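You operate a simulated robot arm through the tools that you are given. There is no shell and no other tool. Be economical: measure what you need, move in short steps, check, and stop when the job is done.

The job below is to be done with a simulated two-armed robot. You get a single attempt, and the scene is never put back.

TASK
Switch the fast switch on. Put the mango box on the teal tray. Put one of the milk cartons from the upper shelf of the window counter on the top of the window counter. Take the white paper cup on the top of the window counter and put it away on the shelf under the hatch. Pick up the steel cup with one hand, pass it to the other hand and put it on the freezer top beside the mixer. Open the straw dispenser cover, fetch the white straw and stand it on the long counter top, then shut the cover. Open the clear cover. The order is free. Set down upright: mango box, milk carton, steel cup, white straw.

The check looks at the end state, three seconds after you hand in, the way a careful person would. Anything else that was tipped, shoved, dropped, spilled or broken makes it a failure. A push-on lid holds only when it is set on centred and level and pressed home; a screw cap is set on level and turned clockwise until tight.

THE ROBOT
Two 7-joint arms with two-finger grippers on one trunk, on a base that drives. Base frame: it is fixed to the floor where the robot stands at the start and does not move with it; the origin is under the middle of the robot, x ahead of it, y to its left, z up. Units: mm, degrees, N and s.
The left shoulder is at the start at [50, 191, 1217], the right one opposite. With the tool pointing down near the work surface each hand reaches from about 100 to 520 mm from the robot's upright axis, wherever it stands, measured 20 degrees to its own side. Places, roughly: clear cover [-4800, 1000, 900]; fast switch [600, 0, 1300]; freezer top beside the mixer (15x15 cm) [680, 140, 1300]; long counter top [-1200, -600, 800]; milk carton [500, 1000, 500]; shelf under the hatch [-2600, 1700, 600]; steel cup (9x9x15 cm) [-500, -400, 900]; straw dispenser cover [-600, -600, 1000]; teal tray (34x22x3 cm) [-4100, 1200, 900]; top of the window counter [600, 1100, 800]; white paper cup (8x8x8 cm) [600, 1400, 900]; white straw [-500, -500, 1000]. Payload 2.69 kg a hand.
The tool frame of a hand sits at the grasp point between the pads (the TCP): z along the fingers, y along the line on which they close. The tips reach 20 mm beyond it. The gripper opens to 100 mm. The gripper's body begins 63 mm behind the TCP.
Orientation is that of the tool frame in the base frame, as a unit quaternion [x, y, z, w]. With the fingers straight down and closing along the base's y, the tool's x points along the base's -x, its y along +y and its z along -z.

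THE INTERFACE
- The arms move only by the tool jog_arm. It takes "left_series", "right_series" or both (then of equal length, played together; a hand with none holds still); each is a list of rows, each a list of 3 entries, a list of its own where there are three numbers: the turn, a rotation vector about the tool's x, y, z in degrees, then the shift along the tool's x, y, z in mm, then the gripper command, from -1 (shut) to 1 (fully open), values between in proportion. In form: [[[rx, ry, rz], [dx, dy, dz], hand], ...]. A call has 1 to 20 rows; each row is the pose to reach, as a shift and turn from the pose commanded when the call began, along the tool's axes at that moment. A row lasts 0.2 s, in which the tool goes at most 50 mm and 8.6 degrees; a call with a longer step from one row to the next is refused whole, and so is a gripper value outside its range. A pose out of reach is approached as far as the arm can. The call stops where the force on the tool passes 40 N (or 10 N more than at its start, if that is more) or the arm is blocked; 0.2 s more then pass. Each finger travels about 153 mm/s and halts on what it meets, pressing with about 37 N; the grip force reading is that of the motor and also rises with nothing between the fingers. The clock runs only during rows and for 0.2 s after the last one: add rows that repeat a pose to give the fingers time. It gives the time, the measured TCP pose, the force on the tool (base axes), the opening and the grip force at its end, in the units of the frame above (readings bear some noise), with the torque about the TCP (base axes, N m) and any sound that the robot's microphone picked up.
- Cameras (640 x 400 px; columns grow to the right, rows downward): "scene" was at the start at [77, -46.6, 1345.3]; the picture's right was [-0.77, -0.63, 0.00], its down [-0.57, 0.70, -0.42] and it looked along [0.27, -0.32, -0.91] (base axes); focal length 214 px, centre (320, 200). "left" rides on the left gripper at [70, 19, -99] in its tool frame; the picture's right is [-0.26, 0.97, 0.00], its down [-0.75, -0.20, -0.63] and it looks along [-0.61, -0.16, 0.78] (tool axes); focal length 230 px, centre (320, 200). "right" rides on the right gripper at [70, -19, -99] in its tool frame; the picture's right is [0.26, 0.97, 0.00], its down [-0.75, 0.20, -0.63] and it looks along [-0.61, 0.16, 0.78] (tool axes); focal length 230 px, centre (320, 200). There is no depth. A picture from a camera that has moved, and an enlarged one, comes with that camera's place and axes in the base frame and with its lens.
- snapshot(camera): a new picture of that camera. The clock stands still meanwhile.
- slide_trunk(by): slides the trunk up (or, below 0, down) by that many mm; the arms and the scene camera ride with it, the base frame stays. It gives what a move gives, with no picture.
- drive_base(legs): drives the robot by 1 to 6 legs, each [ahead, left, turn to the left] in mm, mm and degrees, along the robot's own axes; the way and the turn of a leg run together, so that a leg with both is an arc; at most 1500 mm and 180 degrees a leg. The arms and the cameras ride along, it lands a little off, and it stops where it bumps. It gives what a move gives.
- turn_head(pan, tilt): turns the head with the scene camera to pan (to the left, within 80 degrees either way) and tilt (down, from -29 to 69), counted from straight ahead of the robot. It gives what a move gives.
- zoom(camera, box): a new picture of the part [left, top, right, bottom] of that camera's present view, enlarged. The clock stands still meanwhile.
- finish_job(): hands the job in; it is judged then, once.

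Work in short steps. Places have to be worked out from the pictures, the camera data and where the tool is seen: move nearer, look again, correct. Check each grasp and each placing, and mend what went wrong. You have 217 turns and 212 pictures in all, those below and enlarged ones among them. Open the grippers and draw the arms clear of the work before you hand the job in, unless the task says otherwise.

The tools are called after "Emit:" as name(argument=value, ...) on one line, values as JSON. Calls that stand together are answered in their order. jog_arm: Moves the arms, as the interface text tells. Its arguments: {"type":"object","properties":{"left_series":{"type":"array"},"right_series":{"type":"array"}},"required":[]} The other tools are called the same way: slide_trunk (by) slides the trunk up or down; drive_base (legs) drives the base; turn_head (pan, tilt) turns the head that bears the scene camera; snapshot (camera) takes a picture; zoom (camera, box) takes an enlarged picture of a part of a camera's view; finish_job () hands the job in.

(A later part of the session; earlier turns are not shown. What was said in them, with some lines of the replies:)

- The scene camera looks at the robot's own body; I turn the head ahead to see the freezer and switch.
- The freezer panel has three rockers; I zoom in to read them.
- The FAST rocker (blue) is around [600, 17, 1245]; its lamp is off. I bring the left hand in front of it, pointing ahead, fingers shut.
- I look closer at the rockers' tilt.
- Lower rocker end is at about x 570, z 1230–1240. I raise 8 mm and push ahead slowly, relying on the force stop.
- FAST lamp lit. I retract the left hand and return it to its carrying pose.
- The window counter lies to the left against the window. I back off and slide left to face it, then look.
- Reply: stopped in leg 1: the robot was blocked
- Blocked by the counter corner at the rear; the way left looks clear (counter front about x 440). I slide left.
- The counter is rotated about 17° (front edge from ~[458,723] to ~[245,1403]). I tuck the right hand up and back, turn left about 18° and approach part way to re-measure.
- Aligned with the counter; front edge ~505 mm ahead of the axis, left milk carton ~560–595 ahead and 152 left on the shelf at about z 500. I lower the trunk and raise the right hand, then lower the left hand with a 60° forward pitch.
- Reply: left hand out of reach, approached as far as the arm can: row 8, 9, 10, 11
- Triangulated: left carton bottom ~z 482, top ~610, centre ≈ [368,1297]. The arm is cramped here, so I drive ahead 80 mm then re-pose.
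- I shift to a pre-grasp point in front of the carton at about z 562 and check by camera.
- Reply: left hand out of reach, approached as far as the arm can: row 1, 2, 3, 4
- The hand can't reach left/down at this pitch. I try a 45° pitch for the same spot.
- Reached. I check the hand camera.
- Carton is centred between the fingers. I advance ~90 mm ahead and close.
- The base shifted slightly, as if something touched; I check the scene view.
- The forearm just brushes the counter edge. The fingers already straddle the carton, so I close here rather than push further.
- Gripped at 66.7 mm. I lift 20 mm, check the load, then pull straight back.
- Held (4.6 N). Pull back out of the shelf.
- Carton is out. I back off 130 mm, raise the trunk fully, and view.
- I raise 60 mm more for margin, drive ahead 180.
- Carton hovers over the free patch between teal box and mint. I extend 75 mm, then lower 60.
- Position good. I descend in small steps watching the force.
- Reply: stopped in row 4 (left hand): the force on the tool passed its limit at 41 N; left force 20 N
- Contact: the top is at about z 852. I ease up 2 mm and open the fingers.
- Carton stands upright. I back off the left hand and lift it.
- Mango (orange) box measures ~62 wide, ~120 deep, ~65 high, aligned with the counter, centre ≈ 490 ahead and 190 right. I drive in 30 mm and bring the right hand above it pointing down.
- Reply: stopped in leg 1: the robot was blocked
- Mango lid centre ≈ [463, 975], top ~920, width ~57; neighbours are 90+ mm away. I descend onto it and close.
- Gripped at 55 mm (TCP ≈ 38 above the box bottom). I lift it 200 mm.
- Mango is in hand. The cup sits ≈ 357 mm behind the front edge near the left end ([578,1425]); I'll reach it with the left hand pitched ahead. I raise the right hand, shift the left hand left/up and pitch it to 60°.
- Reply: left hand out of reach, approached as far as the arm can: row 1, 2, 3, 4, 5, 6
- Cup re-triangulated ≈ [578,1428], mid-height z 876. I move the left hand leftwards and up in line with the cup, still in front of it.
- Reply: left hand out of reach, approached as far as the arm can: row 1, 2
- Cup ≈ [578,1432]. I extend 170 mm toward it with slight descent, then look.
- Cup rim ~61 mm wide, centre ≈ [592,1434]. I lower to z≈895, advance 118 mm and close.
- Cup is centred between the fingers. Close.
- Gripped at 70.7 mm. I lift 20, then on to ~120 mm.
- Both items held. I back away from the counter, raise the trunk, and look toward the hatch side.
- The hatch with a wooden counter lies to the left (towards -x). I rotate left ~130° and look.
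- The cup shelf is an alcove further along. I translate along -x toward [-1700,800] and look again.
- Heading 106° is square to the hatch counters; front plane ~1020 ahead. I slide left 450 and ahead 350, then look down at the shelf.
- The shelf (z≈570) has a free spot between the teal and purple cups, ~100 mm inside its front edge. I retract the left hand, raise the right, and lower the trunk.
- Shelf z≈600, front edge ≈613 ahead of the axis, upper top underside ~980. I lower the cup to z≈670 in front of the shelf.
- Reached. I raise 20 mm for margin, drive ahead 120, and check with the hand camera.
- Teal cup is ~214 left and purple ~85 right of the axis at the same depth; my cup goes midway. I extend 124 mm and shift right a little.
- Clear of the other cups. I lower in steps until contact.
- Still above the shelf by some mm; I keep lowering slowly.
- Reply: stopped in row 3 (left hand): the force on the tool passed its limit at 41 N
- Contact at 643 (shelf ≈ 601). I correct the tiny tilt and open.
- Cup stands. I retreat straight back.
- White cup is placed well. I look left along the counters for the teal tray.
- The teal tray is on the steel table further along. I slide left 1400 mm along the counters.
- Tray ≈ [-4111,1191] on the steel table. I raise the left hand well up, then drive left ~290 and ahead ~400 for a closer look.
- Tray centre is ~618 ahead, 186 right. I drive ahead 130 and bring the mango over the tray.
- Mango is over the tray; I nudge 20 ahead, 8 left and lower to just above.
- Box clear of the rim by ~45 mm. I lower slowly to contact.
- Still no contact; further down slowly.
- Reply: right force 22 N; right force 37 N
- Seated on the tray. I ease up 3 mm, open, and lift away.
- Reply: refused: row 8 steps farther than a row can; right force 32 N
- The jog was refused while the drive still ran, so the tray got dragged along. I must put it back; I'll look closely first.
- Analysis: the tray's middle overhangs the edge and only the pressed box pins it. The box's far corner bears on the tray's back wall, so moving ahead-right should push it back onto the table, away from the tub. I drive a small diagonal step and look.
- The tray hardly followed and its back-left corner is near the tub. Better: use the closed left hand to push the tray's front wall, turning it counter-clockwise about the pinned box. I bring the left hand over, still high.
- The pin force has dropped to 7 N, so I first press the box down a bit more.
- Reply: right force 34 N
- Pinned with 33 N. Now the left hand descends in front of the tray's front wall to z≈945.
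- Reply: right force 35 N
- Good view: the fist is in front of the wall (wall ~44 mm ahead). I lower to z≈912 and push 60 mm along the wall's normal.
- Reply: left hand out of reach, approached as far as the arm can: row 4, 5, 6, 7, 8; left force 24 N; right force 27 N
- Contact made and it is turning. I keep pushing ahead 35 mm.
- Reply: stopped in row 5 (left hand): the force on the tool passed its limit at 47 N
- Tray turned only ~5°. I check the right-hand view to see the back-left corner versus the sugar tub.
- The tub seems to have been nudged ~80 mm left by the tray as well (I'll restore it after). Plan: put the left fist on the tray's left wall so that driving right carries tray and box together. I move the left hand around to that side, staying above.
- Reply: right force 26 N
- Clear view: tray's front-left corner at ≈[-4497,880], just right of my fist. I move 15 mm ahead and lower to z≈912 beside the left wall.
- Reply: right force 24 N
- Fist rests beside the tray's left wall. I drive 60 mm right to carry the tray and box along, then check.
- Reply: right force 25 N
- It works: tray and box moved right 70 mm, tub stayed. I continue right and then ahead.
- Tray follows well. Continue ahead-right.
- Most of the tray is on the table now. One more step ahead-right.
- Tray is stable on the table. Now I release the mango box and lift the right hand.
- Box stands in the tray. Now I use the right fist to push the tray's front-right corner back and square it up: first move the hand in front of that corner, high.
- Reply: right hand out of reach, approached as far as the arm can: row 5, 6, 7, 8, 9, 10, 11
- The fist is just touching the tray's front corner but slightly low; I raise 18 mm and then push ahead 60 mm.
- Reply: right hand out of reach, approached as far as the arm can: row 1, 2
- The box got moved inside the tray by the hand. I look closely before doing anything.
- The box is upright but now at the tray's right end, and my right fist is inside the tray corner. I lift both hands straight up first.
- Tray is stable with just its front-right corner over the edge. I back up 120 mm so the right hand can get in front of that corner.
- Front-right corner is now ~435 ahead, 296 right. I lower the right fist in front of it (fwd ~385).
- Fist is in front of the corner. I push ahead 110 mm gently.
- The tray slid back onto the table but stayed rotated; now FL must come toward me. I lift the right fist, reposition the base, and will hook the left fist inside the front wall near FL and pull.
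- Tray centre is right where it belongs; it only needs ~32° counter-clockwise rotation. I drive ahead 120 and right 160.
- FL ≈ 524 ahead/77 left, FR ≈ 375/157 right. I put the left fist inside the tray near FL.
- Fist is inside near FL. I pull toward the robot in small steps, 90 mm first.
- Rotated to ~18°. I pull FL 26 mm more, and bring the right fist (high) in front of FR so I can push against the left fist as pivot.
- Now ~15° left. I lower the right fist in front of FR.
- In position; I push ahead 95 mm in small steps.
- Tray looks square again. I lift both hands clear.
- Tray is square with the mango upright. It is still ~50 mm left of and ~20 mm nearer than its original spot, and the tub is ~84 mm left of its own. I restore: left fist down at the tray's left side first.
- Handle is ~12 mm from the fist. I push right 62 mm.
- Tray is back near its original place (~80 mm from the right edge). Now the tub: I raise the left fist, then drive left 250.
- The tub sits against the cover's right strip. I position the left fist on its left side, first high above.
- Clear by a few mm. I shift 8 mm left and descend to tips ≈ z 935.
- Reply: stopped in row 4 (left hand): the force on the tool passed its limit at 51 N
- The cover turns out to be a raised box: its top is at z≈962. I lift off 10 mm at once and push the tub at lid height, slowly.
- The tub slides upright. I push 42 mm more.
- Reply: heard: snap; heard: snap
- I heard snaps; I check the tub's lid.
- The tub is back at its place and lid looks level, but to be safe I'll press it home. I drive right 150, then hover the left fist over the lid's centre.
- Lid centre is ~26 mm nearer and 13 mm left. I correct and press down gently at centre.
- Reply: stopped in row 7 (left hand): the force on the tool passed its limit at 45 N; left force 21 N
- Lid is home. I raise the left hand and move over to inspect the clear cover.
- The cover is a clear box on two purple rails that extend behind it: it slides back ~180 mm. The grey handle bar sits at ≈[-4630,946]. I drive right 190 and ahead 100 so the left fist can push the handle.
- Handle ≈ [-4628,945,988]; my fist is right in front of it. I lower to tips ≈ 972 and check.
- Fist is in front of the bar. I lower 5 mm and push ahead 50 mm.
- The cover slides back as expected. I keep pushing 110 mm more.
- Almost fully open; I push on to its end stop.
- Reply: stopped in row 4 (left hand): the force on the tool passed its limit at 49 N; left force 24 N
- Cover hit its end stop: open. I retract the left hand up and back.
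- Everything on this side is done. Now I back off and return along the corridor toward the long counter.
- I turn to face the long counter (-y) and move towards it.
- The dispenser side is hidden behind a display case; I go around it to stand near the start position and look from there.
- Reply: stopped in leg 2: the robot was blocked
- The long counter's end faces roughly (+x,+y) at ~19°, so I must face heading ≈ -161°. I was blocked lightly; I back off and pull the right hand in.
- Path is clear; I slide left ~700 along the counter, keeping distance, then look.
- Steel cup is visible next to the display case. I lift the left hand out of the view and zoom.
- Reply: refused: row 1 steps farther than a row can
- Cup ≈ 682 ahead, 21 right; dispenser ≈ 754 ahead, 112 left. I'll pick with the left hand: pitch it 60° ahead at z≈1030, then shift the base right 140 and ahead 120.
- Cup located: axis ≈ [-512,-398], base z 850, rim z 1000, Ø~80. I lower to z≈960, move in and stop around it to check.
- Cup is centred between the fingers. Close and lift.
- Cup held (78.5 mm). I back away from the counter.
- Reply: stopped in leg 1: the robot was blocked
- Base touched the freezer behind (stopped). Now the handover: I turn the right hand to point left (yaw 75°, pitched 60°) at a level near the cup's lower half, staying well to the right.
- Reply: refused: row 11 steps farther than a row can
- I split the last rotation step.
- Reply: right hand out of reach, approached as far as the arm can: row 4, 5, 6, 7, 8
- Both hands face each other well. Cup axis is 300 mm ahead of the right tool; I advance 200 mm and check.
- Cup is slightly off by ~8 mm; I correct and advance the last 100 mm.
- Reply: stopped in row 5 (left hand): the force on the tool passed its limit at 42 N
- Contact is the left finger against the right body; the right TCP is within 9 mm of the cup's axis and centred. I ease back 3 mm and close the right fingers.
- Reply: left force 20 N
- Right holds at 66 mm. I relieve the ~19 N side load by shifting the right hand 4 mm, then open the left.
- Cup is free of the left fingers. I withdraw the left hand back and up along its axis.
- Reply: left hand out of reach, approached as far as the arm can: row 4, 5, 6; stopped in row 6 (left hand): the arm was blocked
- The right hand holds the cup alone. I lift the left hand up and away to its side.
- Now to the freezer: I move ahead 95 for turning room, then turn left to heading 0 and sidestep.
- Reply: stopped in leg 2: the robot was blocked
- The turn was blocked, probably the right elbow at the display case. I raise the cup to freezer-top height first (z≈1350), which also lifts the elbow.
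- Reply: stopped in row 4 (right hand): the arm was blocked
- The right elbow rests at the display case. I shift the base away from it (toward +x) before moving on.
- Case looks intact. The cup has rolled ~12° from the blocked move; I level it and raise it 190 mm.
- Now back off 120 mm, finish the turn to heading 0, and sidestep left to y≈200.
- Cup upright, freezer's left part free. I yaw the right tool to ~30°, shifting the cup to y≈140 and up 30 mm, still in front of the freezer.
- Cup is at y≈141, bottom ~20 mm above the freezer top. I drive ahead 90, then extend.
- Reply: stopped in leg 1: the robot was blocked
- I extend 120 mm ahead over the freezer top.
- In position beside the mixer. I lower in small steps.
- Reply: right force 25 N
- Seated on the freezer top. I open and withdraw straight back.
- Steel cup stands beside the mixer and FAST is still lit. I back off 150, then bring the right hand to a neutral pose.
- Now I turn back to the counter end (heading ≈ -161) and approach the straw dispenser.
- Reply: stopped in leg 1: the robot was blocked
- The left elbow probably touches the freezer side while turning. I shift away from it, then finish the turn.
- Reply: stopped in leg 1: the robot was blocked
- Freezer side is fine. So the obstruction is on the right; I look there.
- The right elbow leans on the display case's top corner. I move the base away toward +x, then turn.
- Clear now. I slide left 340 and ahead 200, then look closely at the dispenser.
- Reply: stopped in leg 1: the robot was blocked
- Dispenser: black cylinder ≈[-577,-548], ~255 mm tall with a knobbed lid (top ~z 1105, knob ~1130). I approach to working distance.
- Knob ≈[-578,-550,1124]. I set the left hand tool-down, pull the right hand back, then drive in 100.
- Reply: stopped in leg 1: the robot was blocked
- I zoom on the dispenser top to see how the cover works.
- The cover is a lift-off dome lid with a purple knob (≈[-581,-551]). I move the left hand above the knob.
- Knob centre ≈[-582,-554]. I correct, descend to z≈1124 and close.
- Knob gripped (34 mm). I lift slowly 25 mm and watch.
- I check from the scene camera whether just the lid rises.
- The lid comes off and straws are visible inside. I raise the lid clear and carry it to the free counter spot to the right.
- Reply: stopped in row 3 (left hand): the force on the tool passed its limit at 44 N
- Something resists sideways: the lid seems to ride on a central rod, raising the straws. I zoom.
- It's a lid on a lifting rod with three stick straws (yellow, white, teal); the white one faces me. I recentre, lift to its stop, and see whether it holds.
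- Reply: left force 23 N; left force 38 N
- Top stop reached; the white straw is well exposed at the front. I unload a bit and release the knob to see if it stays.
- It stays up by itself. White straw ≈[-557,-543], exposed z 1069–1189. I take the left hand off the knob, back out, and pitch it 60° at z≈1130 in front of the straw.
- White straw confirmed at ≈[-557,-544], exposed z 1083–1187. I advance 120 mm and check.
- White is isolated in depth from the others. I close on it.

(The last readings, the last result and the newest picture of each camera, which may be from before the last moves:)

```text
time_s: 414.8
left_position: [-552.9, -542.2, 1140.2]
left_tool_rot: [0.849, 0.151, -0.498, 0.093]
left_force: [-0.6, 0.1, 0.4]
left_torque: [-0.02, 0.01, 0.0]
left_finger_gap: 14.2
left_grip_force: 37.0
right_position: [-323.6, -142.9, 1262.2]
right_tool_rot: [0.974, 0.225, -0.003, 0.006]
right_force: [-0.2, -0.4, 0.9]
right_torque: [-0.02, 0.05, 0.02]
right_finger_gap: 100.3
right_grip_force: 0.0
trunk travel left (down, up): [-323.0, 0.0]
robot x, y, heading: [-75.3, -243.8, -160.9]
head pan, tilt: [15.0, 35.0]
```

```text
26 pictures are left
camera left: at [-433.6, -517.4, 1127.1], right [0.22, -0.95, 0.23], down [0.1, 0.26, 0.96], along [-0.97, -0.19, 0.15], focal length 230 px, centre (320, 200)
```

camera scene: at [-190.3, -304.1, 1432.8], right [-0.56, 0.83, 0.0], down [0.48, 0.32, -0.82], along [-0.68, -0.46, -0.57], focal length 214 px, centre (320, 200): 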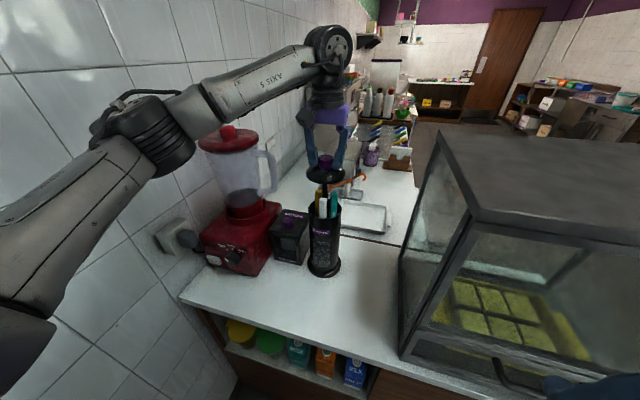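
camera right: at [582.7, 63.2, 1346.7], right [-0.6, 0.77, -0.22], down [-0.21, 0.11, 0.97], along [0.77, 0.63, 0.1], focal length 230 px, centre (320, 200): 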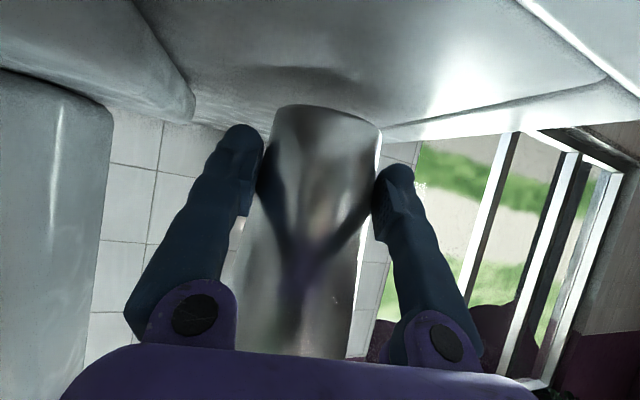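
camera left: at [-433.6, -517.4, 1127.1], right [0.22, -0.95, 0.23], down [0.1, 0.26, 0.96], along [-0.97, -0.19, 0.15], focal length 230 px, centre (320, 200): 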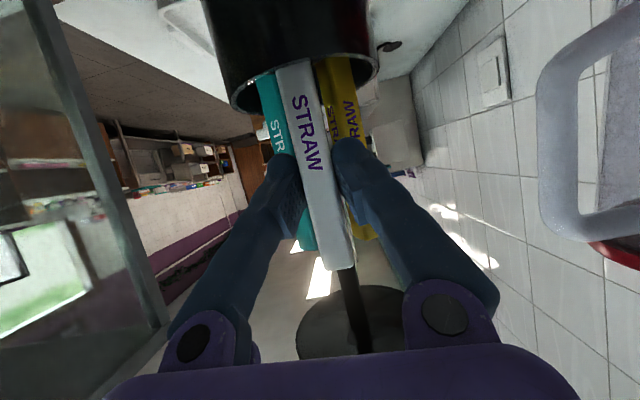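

Gripped (14 mm). I lift it 38 mm, then tilt it slightly toward me and draw it up past the lid's edge.

Emit:
jog_arm(left_series=[[[0, 0, 0], [-17.5, 0, -9.7], -1], [[0, 0, 0], [-33, 0, -18.5], -1], [[0, -6, 0], [-31, 0, -31], -1], [[0, -12, 0], [-27, 0, -42], -1], [[0, -12, 0], [-37, 0, -57], -1], [[0, -12, 0], [-49, 0, -76], -1], [[0, -12, 0], [-53, 0, -110], -1], [[0, -12, 0], [-53, 0, -110], -1]])

Emit:
zoom(camera="scene", box=[240, 90, 420, 290])

```text
time_s: 416.6
left_position: [-487.1, -515.5, 1239.2]
left_tool_rot: [0.792, 0.141, -0.584, 0.109]
left_force: [0.2, -0.2, -0.5]
left_torque: [0.01, -0.01, -0.02]
left_finger_gap: 14.1
left_grip_force: 37.2
right_position: [-324.3, -143.8, 1263.1]
right_tool_rot: [0.974, 0.224, -0.002, 0.007]
right_force: [0.4, -0.1, -1.2]
right_torque: [-0.01, -0.01, 0.0]
right_finger_gap: 99.9
right_grip_force: 0.1
trunk travel left (down, up): [-323.0, 0.0]
robot x, y, heading: [-75.9, -240.2, -161.0]
head pan, tilt: [15.0, 35.0]
```

```text
2.00 times, centred on (330, 190) of scene
camera zoom: at [-189.4, -304.9, 1432.9], right [-0.56, 0.83, 0.0], down [0.48, 0.32, -0.82], along [-0.68, -0.46, -0.57], focal length 429 px, centre (300, 220)
```

zoom: 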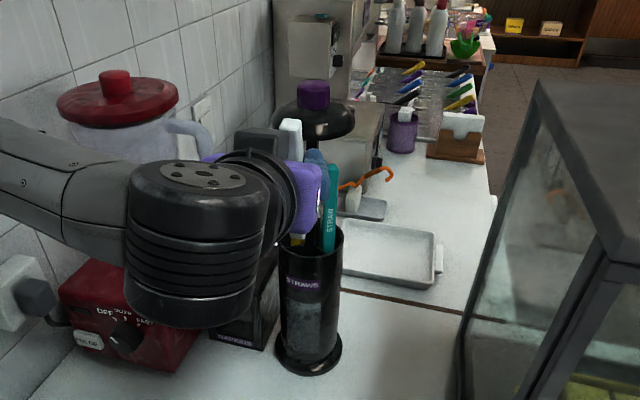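

Straw is free. I'll stand it on the long counter's main top near [-1240,-430]. First I retreat the same way I came: back, then slide right.

Emit:
drive_base(legs=[[-200, 0, 0], [0, -690, 0], [0, 0, 71], [-150, 0, 0]])

```text
time_s: 428.2
left_position: [11.9, 141.3, 1238.9]
left_tool_rot: [0.565, 0.572, -0.414, 0.426]
left_force: [0.8, 1.3, -0.1]
left_torque: [0.02, -0.01, 0.01]
left_finger_gap: 14.6
left_grip_force: 36.8
right_position: [-288.5, 419.2, 1262.4]
right_tool_rot: [0.666, 0.746, 0.003, 0.006]
right_force: [0.0, 0.3, -0.3]
right_torque: [-0.04, 0.0, 0.04]
right_finger_gap: 100.2
right_grip_force: 0.1
trunk travel left (down, up): [-323.0, 0.0]
robot x, y, heading: [-110.8, 618.0, -90.6]
head pan, tilt: [15.0, 35.0]
```

Emit:
drive_base(legs=[[-150, 0, 0], [0, -1250, 0], [480, 0, 0]])

Emit:
turn_head(pan=0, tilt=35)

Emit:
snapshot(camera="scene")

```text
time_s: 443.0
left_position: [-1230.9, -194.4, 1240.2]
left_tool_rot: [0.56, 0.578, -0.409, 0.43]
left_force: [-0.4, 0.4, -0.1]
left_torque: [0.02, 0.0, -0.05]
left_finger_gap: 14.0
left_grip_force: 36.7
right_position: [-1535.3, 77.2, 1263.3]
right_tool_rot: [0.658, 0.753, 0.003, 0.007]
right_force: [0.3, -0.8, -0.4]
right_torque: [-0.02, -0.06, 0.06]
right_finger_gap: 99.9
right_grip_force: 0.1
trunk travel left (down, up): [-323.0, 0.0]
robot x, y, heading: [-1358.8, 281.5, -89.5]
head pan, tilt: [15.0, 35.0]
```

```text
time_s: 443.7
left_position: [-1230.8, -194.6, 1239.9]
left_tool_rot: [0.56, 0.578, -0.409, 0.43]
left_force: [-0.5, -0.4, 0.0]
left_torque: [0.03, -0.02, -0.01]
left_finger_gap: 14.0
left_grip_force: 37.1
right_position: [-1534.1, 78.6, 1262.6]
right_tool_rot: [0.659, 0.752, 0.002, 0.006]
right_force: [-0.3, -0.1, 0.2]
right_torque: [0.0, 0.0, 0.0]
right_finger_gap: 100.2
right_grip_force: 0.1
trunk travel left (down, up): [-323.0, 0.0]
robot x, y, heading: [-1362.8, 280.1, -89.3]
head pan, tilt: [0.0, 35.0]
```

```text
24 pictures are left
camera scene: at [-1361.8, 153.4, 1433.0], right [-1.0, -0.01, 0.0], down [-0.01, 0.57, -0.82], along [0.01, -0.82, -0.57], focal length 214 px, centre (320, 200)
```

scene: 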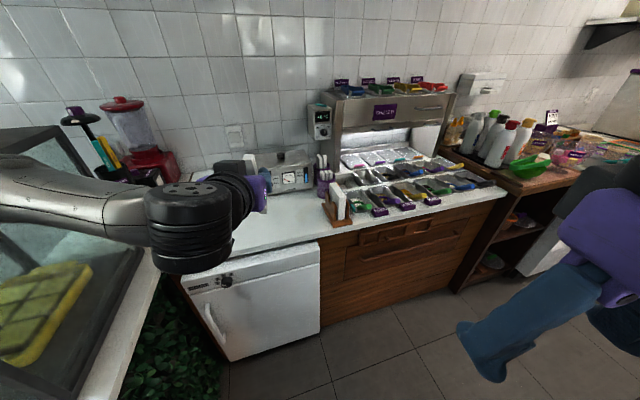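

The white top beside the toppings is free around [-1200,-460]. I drive ahead 200 and lower the trunk 200.

Emit:
drive_base(legs=[[200, 0, 0]])

Emit:
slide_trunk(by=-200)

Emit:
jog_arm(left_series=[[[0, 6, 0], [0, 5, 0], -1], [[0, 12, 0], [0, 10, 0], -1], [[0, 12, 0], [0, 10, 0], -1]])

Emit:
snapshot(camera="left")

Emit:
snapshot(camera="scene")

```text
time_s: 445.4
left_position: [-1230.7, -397.3, 1238.9]
left_tool_rot: [0.561, 0.577, -0.411, 0.429]
left_force: [0.3, 0.1, -0.3]
left_torque: [0.02, -0.01, 0.01]
left_finger_gap: 14.4
left_grip_force: 37.2
right_position: [-1534.2, -122.5, 1262.1]
right_tool_rot: [0.659, 0.752, 0.002, 0.007]
right_force: [-0.3, -0.4, 0.2]
right_torque: [0.05, -0.02, 0.01]
right_finger_gap: 100.2
right_grip_force: 0.1
trunk travel left (down, up): [-323.0, 0.0]
robot x, y, heading: [-1358.6, 82.6, -89.7]
head pan, tilt: [0.0, 35.0]
```

```text
time_s: 447.5
left_position: [-1231.3, -397.5, 1038.4]
left_tool_rot: [0.561, 0.576, -0.411, 0.43]
left_force: [-0.3, -0.6, 0.0]
left_torque: [-0.01, -0.01, -0.02]
left_finger_gap: 14.1
left_grip_force: 37.0
right_position: [-1533.7, -123.8, 1061.5]
right_tool_rot: [0.659, 0.752, 0.002, 0.006]
right_force: [-0.7, -0.4, 0.7]
right_torque: [-0.04, 0.0, 0.01]
right_finger_gap: 100.0
right_grip_force: 0.1
trunk travel left (down, up): [-123.0, 200.0]
robot x, y, heading: [-1358.1, 79.0, -89.4]
head pan, tilt: [0.0, 35.0]
```

```text
time_s: 448.3
left_position: [-1221.3, -394.7, 1038.2]
left_tool_rot: [0.602, 0.618, -0.35, 0.366]
left_force: [-0.2, 0.3, -0.7]
left_torque: [-0.03, 0.02, 0.01]
left_finger_gap: 14.2
left_grip_force: 36.7
right_position: [-1532.5, -123.5, 1062.6]
right_tool_rot: [0.659, 0.752, 0.002, 0.006]
right_force: [0.0, 0.3, 0.6]
right_torque: [-0.02, 0.0, 0.02]
right_finger_gap: 99.9
right_grip_force: 0.0
trunk travel left (down, up): [-123.0, 200.0]
robot x, y, heading: [-1359.3, 80.5, -89.5]
head pan, tilt: [0.0, 35.0]
```

```text
23 pictures are left
camera left: at [-1207.0, -275.9, 1027.0], right [0.97, -0.09, 0.23], down [-0.21, 0.18, 0.96], along [-0.13, -0.98, 0.15], focal length 230 px, centre (320, 200)
```

left: 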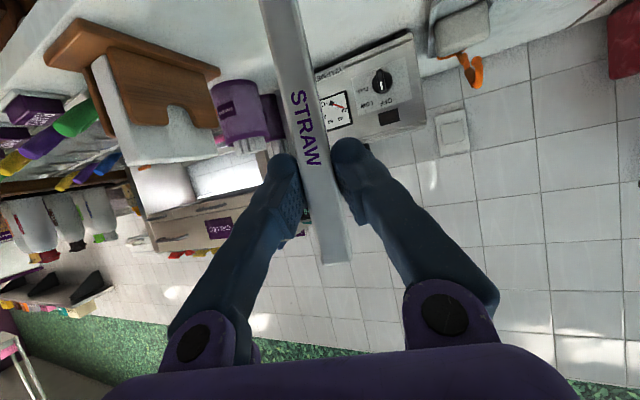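

```text
22 pictures are left
camera scene: at [-1360.2, -48.7, 1233.0], right [-1.0, -0.01, 0.0], down [-0.01, 0.57, -0.82], along [0.01, -0.82, -0.57], focal length 214 px, centre (320, 200)
```

scene: 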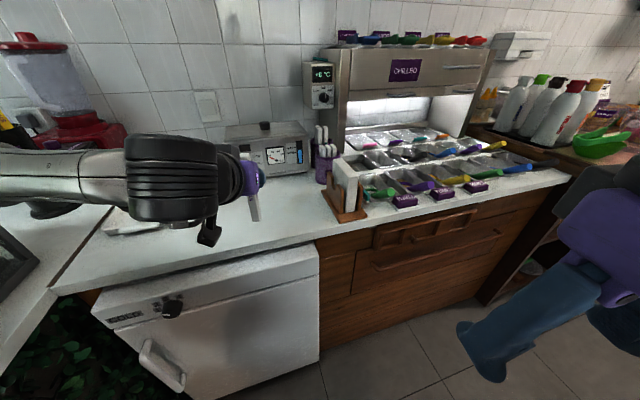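

Straw hangs vertical, bottom ≈101 below the TCP. I move 75 mm further in and lower 75 mm.

Emit:
jog_arm(left_series=[[[0, 0, 0], [-18, 0, 33], -1], [[0, 0, 0], [-37, 0, 65], -1], [[0, 0, 0], [-11, 0, 80], -1], [[0, 0, 0], [15, 0, 94], -1], [[0, 0, 0], [29, 0, 102], -1], [[0, 0, 0], [29, 0, 102], -1]])

Emit:
zoom(camera="scene", box=[180, 130, 340, 260])

```text
time_s: 449.7
left_position: [-1218.1, -472.1, 964.5]
left_tool_rot: [0.601, 0.618, -0.35, 0.367]
left_force: [0.4, -0.1, 0.7]
left_torque: [0.0, 0.01, 0.0]
left_finger_gap: 14.3
left_grip_force: 37.2
right_position: [-1533.0, -123.2, 1061.8]
right_tool_rot: [0.659, 0.752, 0.002, 0.006]
right_force: [0.3, 0.5, 0.5]
right_torque: [0.04, -0.01, -0.01]
right_finger_gap: 99.9
right_grip_force: 0.0
trunk travel left (down, up): [-123.0, 200.0]
robot x, y, heading: [-1357.5, 74.3, -89.4]
head pan, tilt: [0.0, 35.0]
```

```text
3.08 times, centred on (260, 195) of scene
camera zoom: at [-1360.2, -48.7, 1233.0], right [-1.0, -0.01, 0.0], down [-0.01, 0.57, -0.82], along [0.01, -0.82, -0.57], focal length 660 px, centre (505, 215)
```

zoom: 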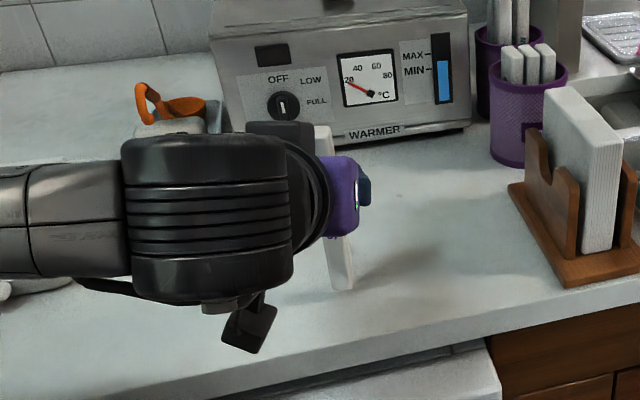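

Nearly down. I descend slowly until light contact.

Emit:
jog_arm(left_series=[[[0, 0, 0], [2.6, 0, 1.5], -1], [[0, 0, 0], [5.2, 0, 3], -1], [[0, 0, 0], [7, 0, 4], -1], [[0, 0, 0], [7, 0, 4], -1]])

Emit:
jog_arm(left_series=[[[0, 0, 0], [1.7, 0, 1], -1], [[0, 0, 0], [3.5, 0, 2], -1], [[0, 0, 0], [5.2, 0, 3], -1], [[0, 0, 0], [5.2, 0, 3], -1]])

```text
time_s: 450.7
left_position: [-1216.9, -471.5, 956.5]
left_tool_rot: [0.601, 0.618, -0.351, 0.366]
left_force: [0.2, 0.2, -0.4]
left_torque: [0.0, 0.01, 0.0]
left_finger_gap: 14.0
left_grip_force: 37.1
right_position: [-1533.6, -123.1, 1061.4]
right_tool_rot: [0.659, 0.752, 0.002, 0.006]
right_force: [0.3, -0.7, 0.8]
right_torque: [0.0, 0.01, 0.04]
right_finger_gap: 100.2
right_grip_force: 0.1
trunk travel left (down, up): [-123.0, 200.0]
robot x, y, heading: [-1357.8, 80.5, -89.7]
head pan, tilt: [0.0, 35.0]
```

```text
time_s: 451.7
left_position: [-1216.8, -471.6, 954.9]
left_tool_rot: [0.599, 0.617, -0.353, 0.368]
left_force: [0.6, 0.0, 23.8]
left_torque: [-0.11, 0.0, 0.03]
left_finger_gap: 14.1
left_grip_force: 36.8
right_position: [-1534.2, -121.1, 1064.2]
right_tool_rot: [0.66, 0.752, 0.001, 0.008]
right_force: [0.3, -0.6, 0.1]
right_torque: [-0.02, 0.0, -0.01]
right_finger_gap: 99.9
right_grip_force: 0.1
trunk travel left (down, up): [-123.0, 200.0]
robot x, y, heading: [-1358.1, 79.6, -89.3]
head pan, tilt: [0.0, 35.0]
```

Contact (24 N). I ease off 4 mm of command and check verticality before releasing.

Emit:
jog_arm(left_series=[[[0, 0, 0], [-3, 0, -1.7], -1], [[0, 0, 0], [-3, 0, -1.7], -1]])

Emit:
snapshot(camera="left")

```text
time_s: 452.3
left_position: [-1216.6, -471.5, 954.2]
left_tool_rot: [0.601, 0.618, -0.35, 0.367]
left_force: [-0.2, -2.7, 15.8]
left_torque: [-0.34, 0.03, -0.01]
left_finger_gap: 13.9
left_grip_force: 36.5
right_position: [-1532.9, -123.1, 1062.7]
right_tool_rot: [0.659, 0.752, 0.002, 0.007]
right_force: [0.5, -0.4, 0.4]
right_torque: [0.0, 0.0, -0.03]
right_finger_gap: 99.9
right_grip_force: 0.0
trunk travel left (down, up): [-123.0, 200.0]
robot x, y, heading: [-1357.6, 81.2, -89.4]
head pan, tilt: [0.0, 35.0]
```

```text
20 pictures are left
camera left: at [-1203.5, -350.4, 942.3], right [0.97, -0.09, 0.23], down [-0.21, 0.18, 0.96], along [-0.13, -0.98, 0.15], focal length 230 px, centre (320, 200)
```

left: 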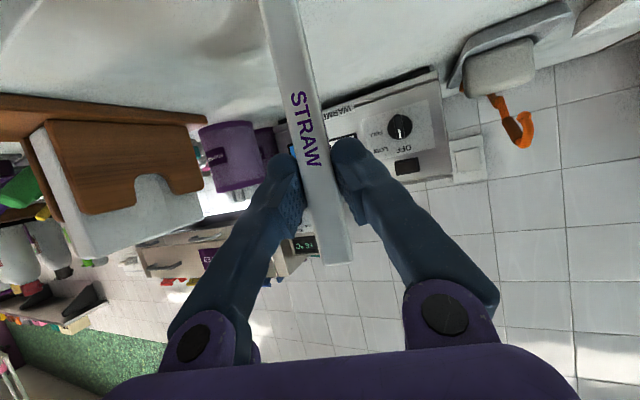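

Vertical within ~1°. I unload further and open slowly.

Emit:
jog_arm(left_series=[[[0, 0, 0], [-1.5, 0, -0.9], -1], [[0, 0, 0], [-1.5, 0, -0.9], -1], [[0, 0, 0], [-1.5, 0, -0.9], -0.6], [[0, 0, 0], [-1.5, 0, -0.9], -0.4], [[0, 0, 0], [-1.5, 0, -0.9], -0.2], [[0, 0, 0], [-1.5, 0, -0.9], 0.1], [[0, 0, 0], [-1.5, 0, -0.9], 0.1]])

Emit:
snapshot(camera="left")

```text
time_s: 453.9
left_position: [-1217.2, -471.5, 956.0]
left_tool_rot: [0.601, 0.618, -0.351, 0.366]
left_force: [0.4, 0.8, 0.6]
left_torque: [-0.07, -0.03, 0.0]
left_finger_gap: 55.0
left_grip_force: 0.0
right_position: [-1534.3, -124.1, 1061.9]
right_tool_rot: [0.659, 0.752, 0.003, 0.007]
right_force: [0.1, -0.7, -0.8]
right_torque: [-0.01, 0.0, 0.02]
right_finger_gap: 100.0
right_grip_force: 0.1
trunk travel left (down, up): [-123.0, 200.0]
robot x, y, heading: [-1361.0, 80.6, -89.5]
head pan, tilt: [0.0, 35.0]
```

```text
19 pictures are left
camera left: at [-1203.7, -351.0, 943.6], right [0.97, -0.09, 0.23], down [-0.21, 0.18, 0.96], along [-0.13, -0.98, 0.15], focal length 230 px, centre (320, 200)
```

left: 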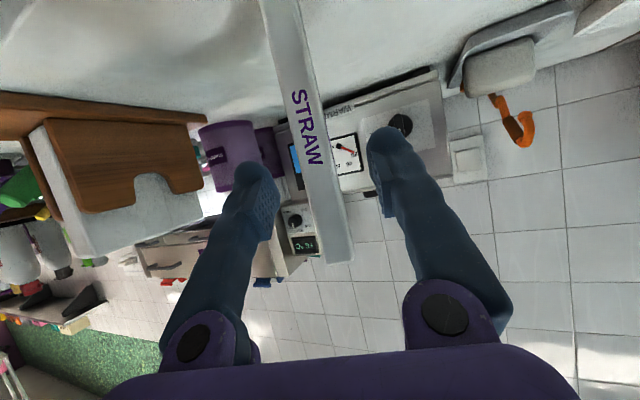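

It stands by itself. I retreat straight back, then up.

Emit:
jog_arm(left_series=[[[0, 0, 0], [10, 0, -17], 0.1], [[0, 0, 0], [24, 0, -43], 0.1], [[0, 0, 0], [44, 0, -78], 0.1], [[0, 0, 0], [64, 0, -114], 0.1], [[0, 0, 0], [73, 0, -131], 0.1], [[0, 0, 0], [30, 0, -155], 0.1], [[0, 0, 0], [-13, 0, -180], 0.1], [[0, 0, 0], [-56, 0, -204], 0.1]])

Emit:
zoom(camera="scene", box=[180, 130, 340, 260])

```text
time_s: 455.7
left_position: [-1226.1, -317.5, 1105.8]
left_tool_rot: [0.6, 0.618, -0.35, 0.367]
left_force: [0.7, 0.3, 0.5]
left_torque: [0.01, 0.0, 0.01]
left_finger_gap: 55.3
left_grip_force: 0.0
left hand out of reach, approached as far as the arm can: row 4, 5, 6, 7
right_position: [-1533.8, -123.1, 1061.7]
right_tool_rot: [0.659, 0.752, 0.001, 0.007]
right_force: [0.1, -0.1, -0.1]
right_torque: [0.0, -0.03, 0.0]
right_finger_gap: 100.1
right_grip_force: 0.1
trunk travel left (down, up): [-123.0, 200.0]
robot x, y, heading: [-1360.2, 80.9, -89.6]
head pan, tilt: [0.0, 35.0]
```

```text
3.08 times, centred on (260, 195) of scene
camera zoom: at [-1360.5, -48.3, 1233.0], right [-1.0, -0.01, 0.0], down [0.0, 0.57, -0.82], along [0.01, -0.82, -0.57], focal length 660 px, centre (505, 215)
```

zoom: 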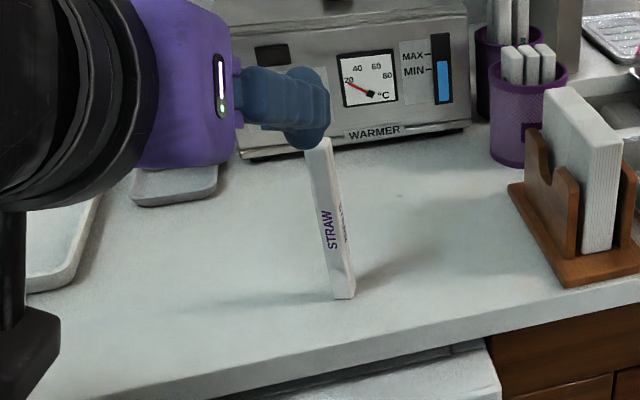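

Straw stands upright on the long counter. Now back to the dispenser to shut its cover: raise trunk and retrace the route.

Emit:
slide_trunk(by=200)

Emit:
drive_base(legs=[[-690, 0, 0], [0, 1260, 0], [300, 0, 0], [0, 0, -71.5], [0, 690, 0]])

```text
time_s: 457.9
left_position: [-1225.2, -318.8, 1304.5]
left_tool_rot: [0.601, 0.619, -0.349, 0.367]
left_force: [1.0, 1.3, 0.0]
left_torque: [-0.01, 0.0, 0.0]
left_finger_gap: 55.1
left_grip_force: 0.0
right_position: [-1532.6, -123.4, 1262.4]
right_tool_rot: [0.659, 0.752, 0.003, 0.007]
right_force: [0.7, 0.5, 0.1]
right_torque: [-0.01, -0.02, -0.01]
right_finger_gap: 99.9
right_grip_force: 0.1
trunk travel left (down, up): [-323.0, 0.0]
robot x, y, heading: [-1359.1, 82.2, -89.6]
head pan, tilt: [0.0, 35.0]
```

```text
time_s: 483.7
left_position: [-221.3, -435.8, 1303.9]
left_tool_rot: [0.851, 0.136, -0.5, 0.085]
left_force: [-0.8, -0.2, -1.1]
left_torque: [-0.01, -0.03, -0.05]
left_finger_gap: 55.2
left_grip_force: 0.0
right_position: [-121.9, -85.0, 1262.8]
right_tool_rot: [0.978, 0.208, -0.002, 0.006]
right_force: [1.0, -0.3, 0.3]
right_torque: [0.04, -0.01, -0.01]
right_finger_gap: 100.0
right_grip_force: 0.1
trunk travel left (down, up): [-323.0, 0.0]
robot x, y, heading: [124.1, -198.9, -162.8]
head pan, tilt: [0.0, 35.0]
```

I align and approach, then set the left hand tool-down at knob height plus margin.

Emit:
drive_base(legs=[[0, 0, 1.7], [190, -15, 0]])

Emit:
jog_arm(left_series=[[[0, 8, 0], [-5, 0, -3], 0.2], [[0, 16, 0], [-10, 0, -6], 0.2], [[0, 24, 0], [-15, 0, -9], 0.2], [[0, 32, 0], [-20, 0, -12], 0.2], [[0, 40, 0], [-25, 0, -15], 0.2], [[0, 48, 0], [-30, 0, -17], 0.2], [[0, 56, 0], [-30, 0, -17], 0.2], [[0, 60, 0], [-30, 0, -17], 0.2], [[0, 60, 0], [-30, 0, -17], 0.2]])

Emit:
snapshot(camera="left")

```text
time_s: 485.6
left_position: [-400.0, -491.8, 1305.0]
left_tool_rot: [0.85, 0.147, -0.499, 0.091]
left_force: [-0.4, -0.4, 0.1]
left_torque: [0.01, 0.03, -0.02]
left_finger_gap: 55.1
left_grip_force: 0.2
right_position: [-310.2, -138.4, 1262.3]
right_tool_rot: [0.975, 0.221, -0.003, 0.007]
right_force: [0.1, -0.5, 0.1]
right_torque: [0.0, -0.04, -0.03]
right_finger_gap: 100.1
right_grip_force: 0.2
trunk travel left (down, up): [-323.0, 0.0]
robot x, y, heading: [-67.2, -239.7, -161.3]
head pan, tilt: [0.0, 35.0]
```

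```text
time_s: 487.6
left_position: [-399.3, -492.2, 1338.7]
left_tool_rot: [0.985, 0.173, -0.007, 0.005]
left_force: [-0.3, 0.4, -0.5]
left_torque: [-0.04, 0.0, -0.01]
left_finger_gap: 59.8
left_grip_force: 0.1
right_position: [-309.9, -138.3, 1263.1]
right_tool_rot: [0.975, 0.222, -0.003, 0.007]
right_force: [0.3, 0.8, 0.4]
right_torque: [-0.01, 0.0, -0.05]
right_finger_gap: 99.9
right_grip_force: 0.0
trunk travel left (down, up): [-323.0, 0.0]
robot x, y, heading: [-61.9, -242.4, -161.4]
head pan, tilt: [0.0, 35.0]
```

```text
17 pictures are left
camera left: at [-326.6, -484.4, 1437.8], right [0.09, -1.0, 0.01], down [-0.77, -0.06, 0.64], along [-0.64, -0.06, -0.77], focal length 230 px, centre (320, 200)
```

left: 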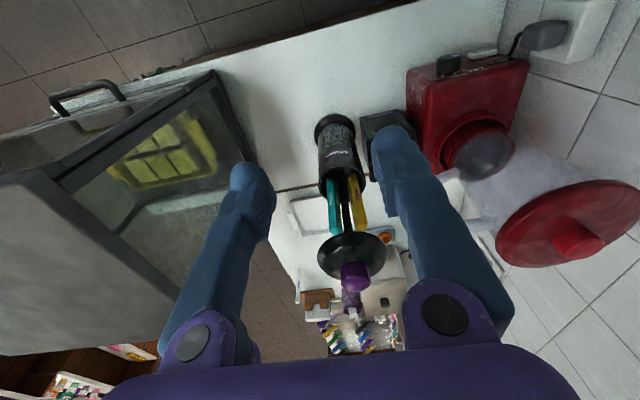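

Knob ≈[-579,-552]. I move above it, descend to the former grip height and close.

Emit:
jog_arm(left_series=[[[0, 0, 0], [-45, -1, 0], 0.2], [[0, 0, 0], [-90, -3, 0], 0.2], [[0, 0, 0], [-135, -4, 0], 0.2], [[0, 0, 0], [-175, -5, 0], 0.2], [[0, 0, 0], [-190, -6, 0], 0.2], [[0, 0, 0], [-190, -6, 20], 0.2], [[0, 0, 0], [-190, -6, 40], 0.2], [[0, 0, 0], [-190, -6, 50], 0.2], [[0, 0, 0], [-190, -6, 50], -0.2], [[0, 0, 0], [-190, -6, 50], -1], [[0, 0, 0], [-190, -6, 50], -1]])

Emit:
snapshot(camera="left")

```text
time_s: 490.0
left_position: [-579.4, -552.6, 1290.3]
left_tool_rot: [0.985, 0.173, -0.007, 0.005]
left_force: [2.2, -3.3, -3.2]
left_torque: [-0.05, 0.04, 0.12]
left_finger_gap: 34.0
left_grip_force: 44.7
right_position: [-310.5, -138.6, 1262.2]
right_tool_rot: [0.975, 0.221, -0.003, 0.007]
right_force: [0.5, 0.6, 0.2]
right_torque: [0.02, 0.02, 0.01]
right_finger_gap: 100.0
right_grip_force: 0.0
trunk travel left (down, up): [-323.0, 0.0]
robot x, y, heading: [-65.6, -241.6, -161.5]
head pan, tilt: [0.0, 35.0]
```

```text
16 pictures are left
camera left: at [-507.7, -544.9, 1389.6], right [0.09, -1.0, 0.01], down [-0.77, -0.06, 0.64], along [-0.64, -0.06, -0.77], focal length 230 px, centre (320, 200)
```

left: 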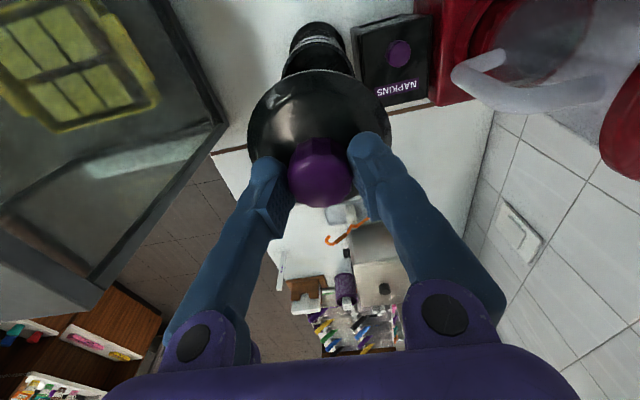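

Knob gripped. I push it straight down 150 mm, then the rest slowly.

Emit:
jog_arm(left_series=[[[0, 0, 0], [0, 0, 15], -1], [[0, 0, 0], [0, 0, 35], -1], [[0, 0, 0], [0, 0, 55], -1], [[0, 0, 0], [0, 0, 75], -1], [[0, 0, 0], [0, 0, 95], -1], [[0, 0, 0], [0, 0, 115], -1], [[0, 0, 0], [0, 0, 135], -1], [[0, 0, 0], [0, 0, 150], -1], [[0, 0, 0], [0, 0, 157], -1], [[0, 0, 0], [0, 0, 163], -1], [[0, 0, 0], [0, 0, 169], -1], [[0, 0, 0], [0, 0, 175], -1]])

Emit:
zoom(camera="scene", box=[200, 100, 400, 300])

```text
time_s: 492.6
left_position: [-579.0, -552.0, 1130.1]
left_tool_rot: [0.985, 0.172, -0.014, 0.003]
left_force: [13.7, 3.4, 18.1]
left_torque: [0.13, -1.09, 0.02]
left_finger_gap: 34.0
left_grip_force: 45.5
right_position: [-306.7, -136.6, 1263.7]
right_tool_rot: [0.975, 0.221, -0.004, 0.007]
right_force: [-0.3, 0.2, 0.5]
right_torque: [0.02, -0.01, 0.02]
right_finger_gap: 99.9
right_grip_force: 0.2
trunk travel left (down, up): [-323.0, 0.0]
robot x, y, heading: [-61.6, -239.4, -161.2]
head pan, tilt: [0.0, 35.0]
stopped in row 12 (left hand): the force on the tool passed its limit at 44 N (the readings are from after the stop); the commanded pose is now the measured one
```

```text
2.00 times, centred on (300, 200) of scene
camera zoom: at [-182.3, -279.9, 1433.3], right [-0.32, 0.95, 0.0], down [0.54, 0.18, -0.82], along [-0.78, -0.26, -0.57], focal length 429 px, centre (360, 200)
```

zoom: 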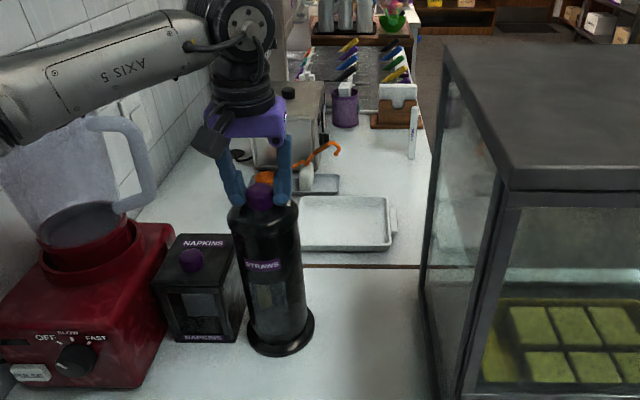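

Lid is shut and the straw still stands in the background. I release the knob and lift away.

Emit:
jog_arm(left_series=[[[0, 0, 0], [0, 0, -2], -0.5], [[0, 0, 0], [0, 0, -2], 0.2], [[0, 0, 0], [0, 0, -2], 0.2], [[0, 0, 0], [0, 0, -40], 0.2], [[0, 0, 0], [0, 0, -85], 0.2], [[0, 0, 0], [0, 0, -130], 0.2], [[0, 0, 0], [20, 0, -170], 0.2], [[0, 0, 0], [65, 0, -180], 1], [[0, 0, 0], [110, 0, -180], 1], [[0, 0, 0], [155, 0, -180], 1], [[0, 0, 0], [200, 0, -180], 1]])

Emit:
zoom(camera="scene", box=[200, 100, 400, 300])

```text
time_s: 495.0
left_position: [-390.5, -483.3, 1299.1]
left_tool_rot: [0.985, 0.174, -0.013, 0.005]
left_force: [0.9, -0.7, 0.0]
left_torque: [-0.02, 0.04, -0.04]
left_finger_gap: 100.1
left_grip_force: 0.1
right_position: [-309.8, -139.1, 1263.1]
right_tool_rot: [0.975, 0.222, -0.003, 0.007]
right_force: [-0.7, 0.2, -0.8]
right_torque: [-0.03, 0.0, -0.04]
right_finger_gap: 99.9
right_grip_force: 0.0
trunk travel left (down, up): [-323.0, 0.0]
robot x, y, heading: [-62.7, -242.2, -161.5]
head pan, tilt: [0.0, 35.0]
```

```text
2.00 times, centred on (300, 200) of scene
camera zoom: at [-185.2, -280.8, 1433.1], right [-0.32, 0.95, 0.0], down [0.54, 0.18, -0.82], along [-0.78, -0.26, -0.57], focal length 429 px, centre (360, 200)
```

zoom: 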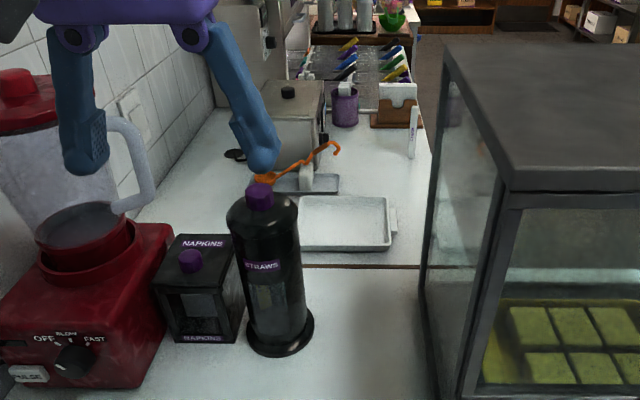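

Cover shut. I withdraw along the known route and take a last look at the freezer top and the display case.

Emit:
drive_base(legs=[[-190, 0, 0], [0, -690, 0], [0, 0, 71]])

Emit:
turn_head(pan=75, tilt=15)

Emit:
snapshot(camera="scene")

Emit:
turn_head(pan=-40, tilt=30)

Emit:
snapshot(camera="scene")

```text
time_s: 505.7
left_position: [21.2, 83.9, 1299.4]
left_tool_rot: [0.703, 0.711, -0.008, 0.01]
left_force: [0.4, 0.2, -0.2]
left_torque: [0.01, 0.0, 0.02]
left_finger_gap: 99.9
left_grip_force: 0.1
right_position: [-278.2, 276.3, 1261.5]
right_tool_rot: [0.668, 0.744, 0.001, 0.007]
right_force: [-0.3, -0.9, 0.4]
right_torque: [-0.01, 0.04, -0.02]
right_finger_gap: 99.9
right_grip_force: 0.0
trunk travel left (down, up): [-323.0, 0.0]
robot x, y, heading: [-98.5, 475.7, -91.2]
head pan, tilt: [0.0, 35.0]
```

```text
time_s: 507.2
left_position: [20.8, 83.8, 1298.5]
left_tool_rot: [0.704, 0.71, -0.009, 0.01]
left_force: [-0.3, 0.2, -0.1]
left_torque: [0.03, 0.02, 0.0]
left_finger_gap: 100.0
left_grip_force: 0.0
right_position: [-278.0, 276.2, 1262.2]
right_tool_rot: [0.668, 0.744, 0.001, 0.008]
right_force: [0.1, -0.1, -0.2]
right_torque: [-0.03, 0.03, 0.02]
right_finger_gap: 100.0
right_grip_force: 0.0
trunk travel left (down, up): [-323.0, 0.0]
robot x, y, heading: [-99.0, 476.5, -90.8]
head pan, tilt: [75.0, 15.0]
```

```text
13 pictures are left
camera scene: at [-12.7, 408.7, 1465.0], right [-0.27, -0.96, 0.0], down [-0.25, 0.07, -0.97], along [0.93, -0.26, -0.26], focal length 214 px, centre (320, 200)
```

scene: 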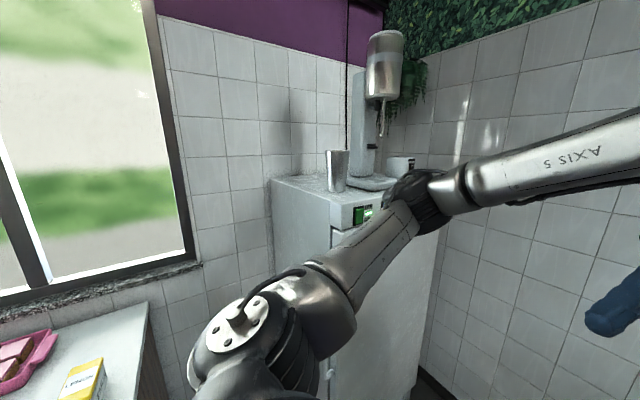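

```text
time_s: 509.1
left_position: [20.0, 83.5, 1298.2]
left_tool_rot: [0.703, 0.711, -0.009, 0.009]
left_force: [0.5, 0.6, 0.1]
left_torque: [0.02, 0.03, 0.0]
left_finger_gap: 100.0
left_grip_force: 0.1
right_position: [-278.9, 275.5, 1262.2]
right_tool_rot: [0.668, 0.744, 0.001, 0.008]
right_force: [0.1, -0.8, 0.5]
right_torque: [0.02, 0.0, 0.01]
right_finger_gap: 99.8
right_grip_force: 0.2
trunk travel left (down, up): [-323.0, 0.0]
robot x, y, heading: [-97.5, 472.7, -90.9]
head pan, tilt: [-40.0, 30.0]
```

```text
12 pictures are left
camera scene: at [-161.6, 365.7, 1440.8], right [-0.76, 0.65, 0.0], down [0.33, 0.38, -0.87], along [-0.57, -0.66, -0.5], focal length 214 px, centre (320, 200)
```

scene: 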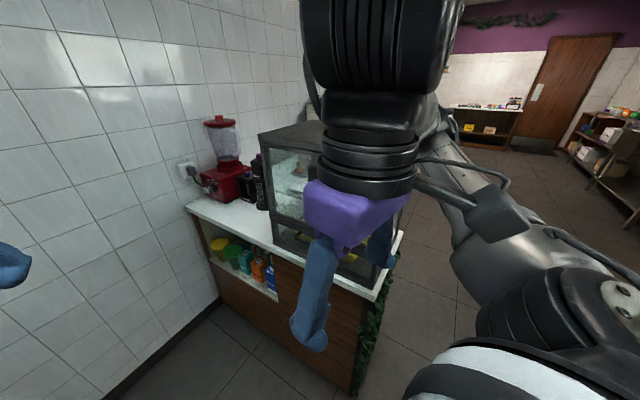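

All is standing as it should; grippers are open and the arms clear of the work. I hand in.

Emit:
finish_job()

```text
The job is handed in.
```

I did all seven tasks and handed in, but I disturbed a few other things along the way, and the check may count some of them against it.

**What was done**
- **Fast switch:** on, with its lamp lit.
- **Mango box:** upright on the teal tray.
- **Milk carton:** one from the upper shelf, upright on top of the window counter.
- **White paper cup:** standing on the shelf under the hatch, with the other cups.
- **Steel cup:** passed from the left hand to the right and set upright on the freezer beside the mixer.
- **White straw:** standing on the long counter, and the straw dispenser cover is shut again.
- **Clear cover:** slid fully open.

**What I disturbed**
- **Teal tray and mango box:** while placing the box I drove off before letting go, and dragged the tray partly over the table edge. I pushed it back square, roughly 10 mm left of where it was and about 20 mm nearer the edge. The box slid to the right end of the tray and sits turned, but upright.
- **Sugar tub:** the tray shoved it about 80 mm. I pushed it back by its lid and heard two snaps, so I pressed the lid home. It looked level.
- **Clear cover:** I pressed down on it once by mistake, with up to 51 N.
- **Display case and freezer:** the right elbow pressed against the display case while turning. The base touched the freezer, and it or an arm was stopped at the window counter and the long counter. I saw no damage or movement in the last pictures.
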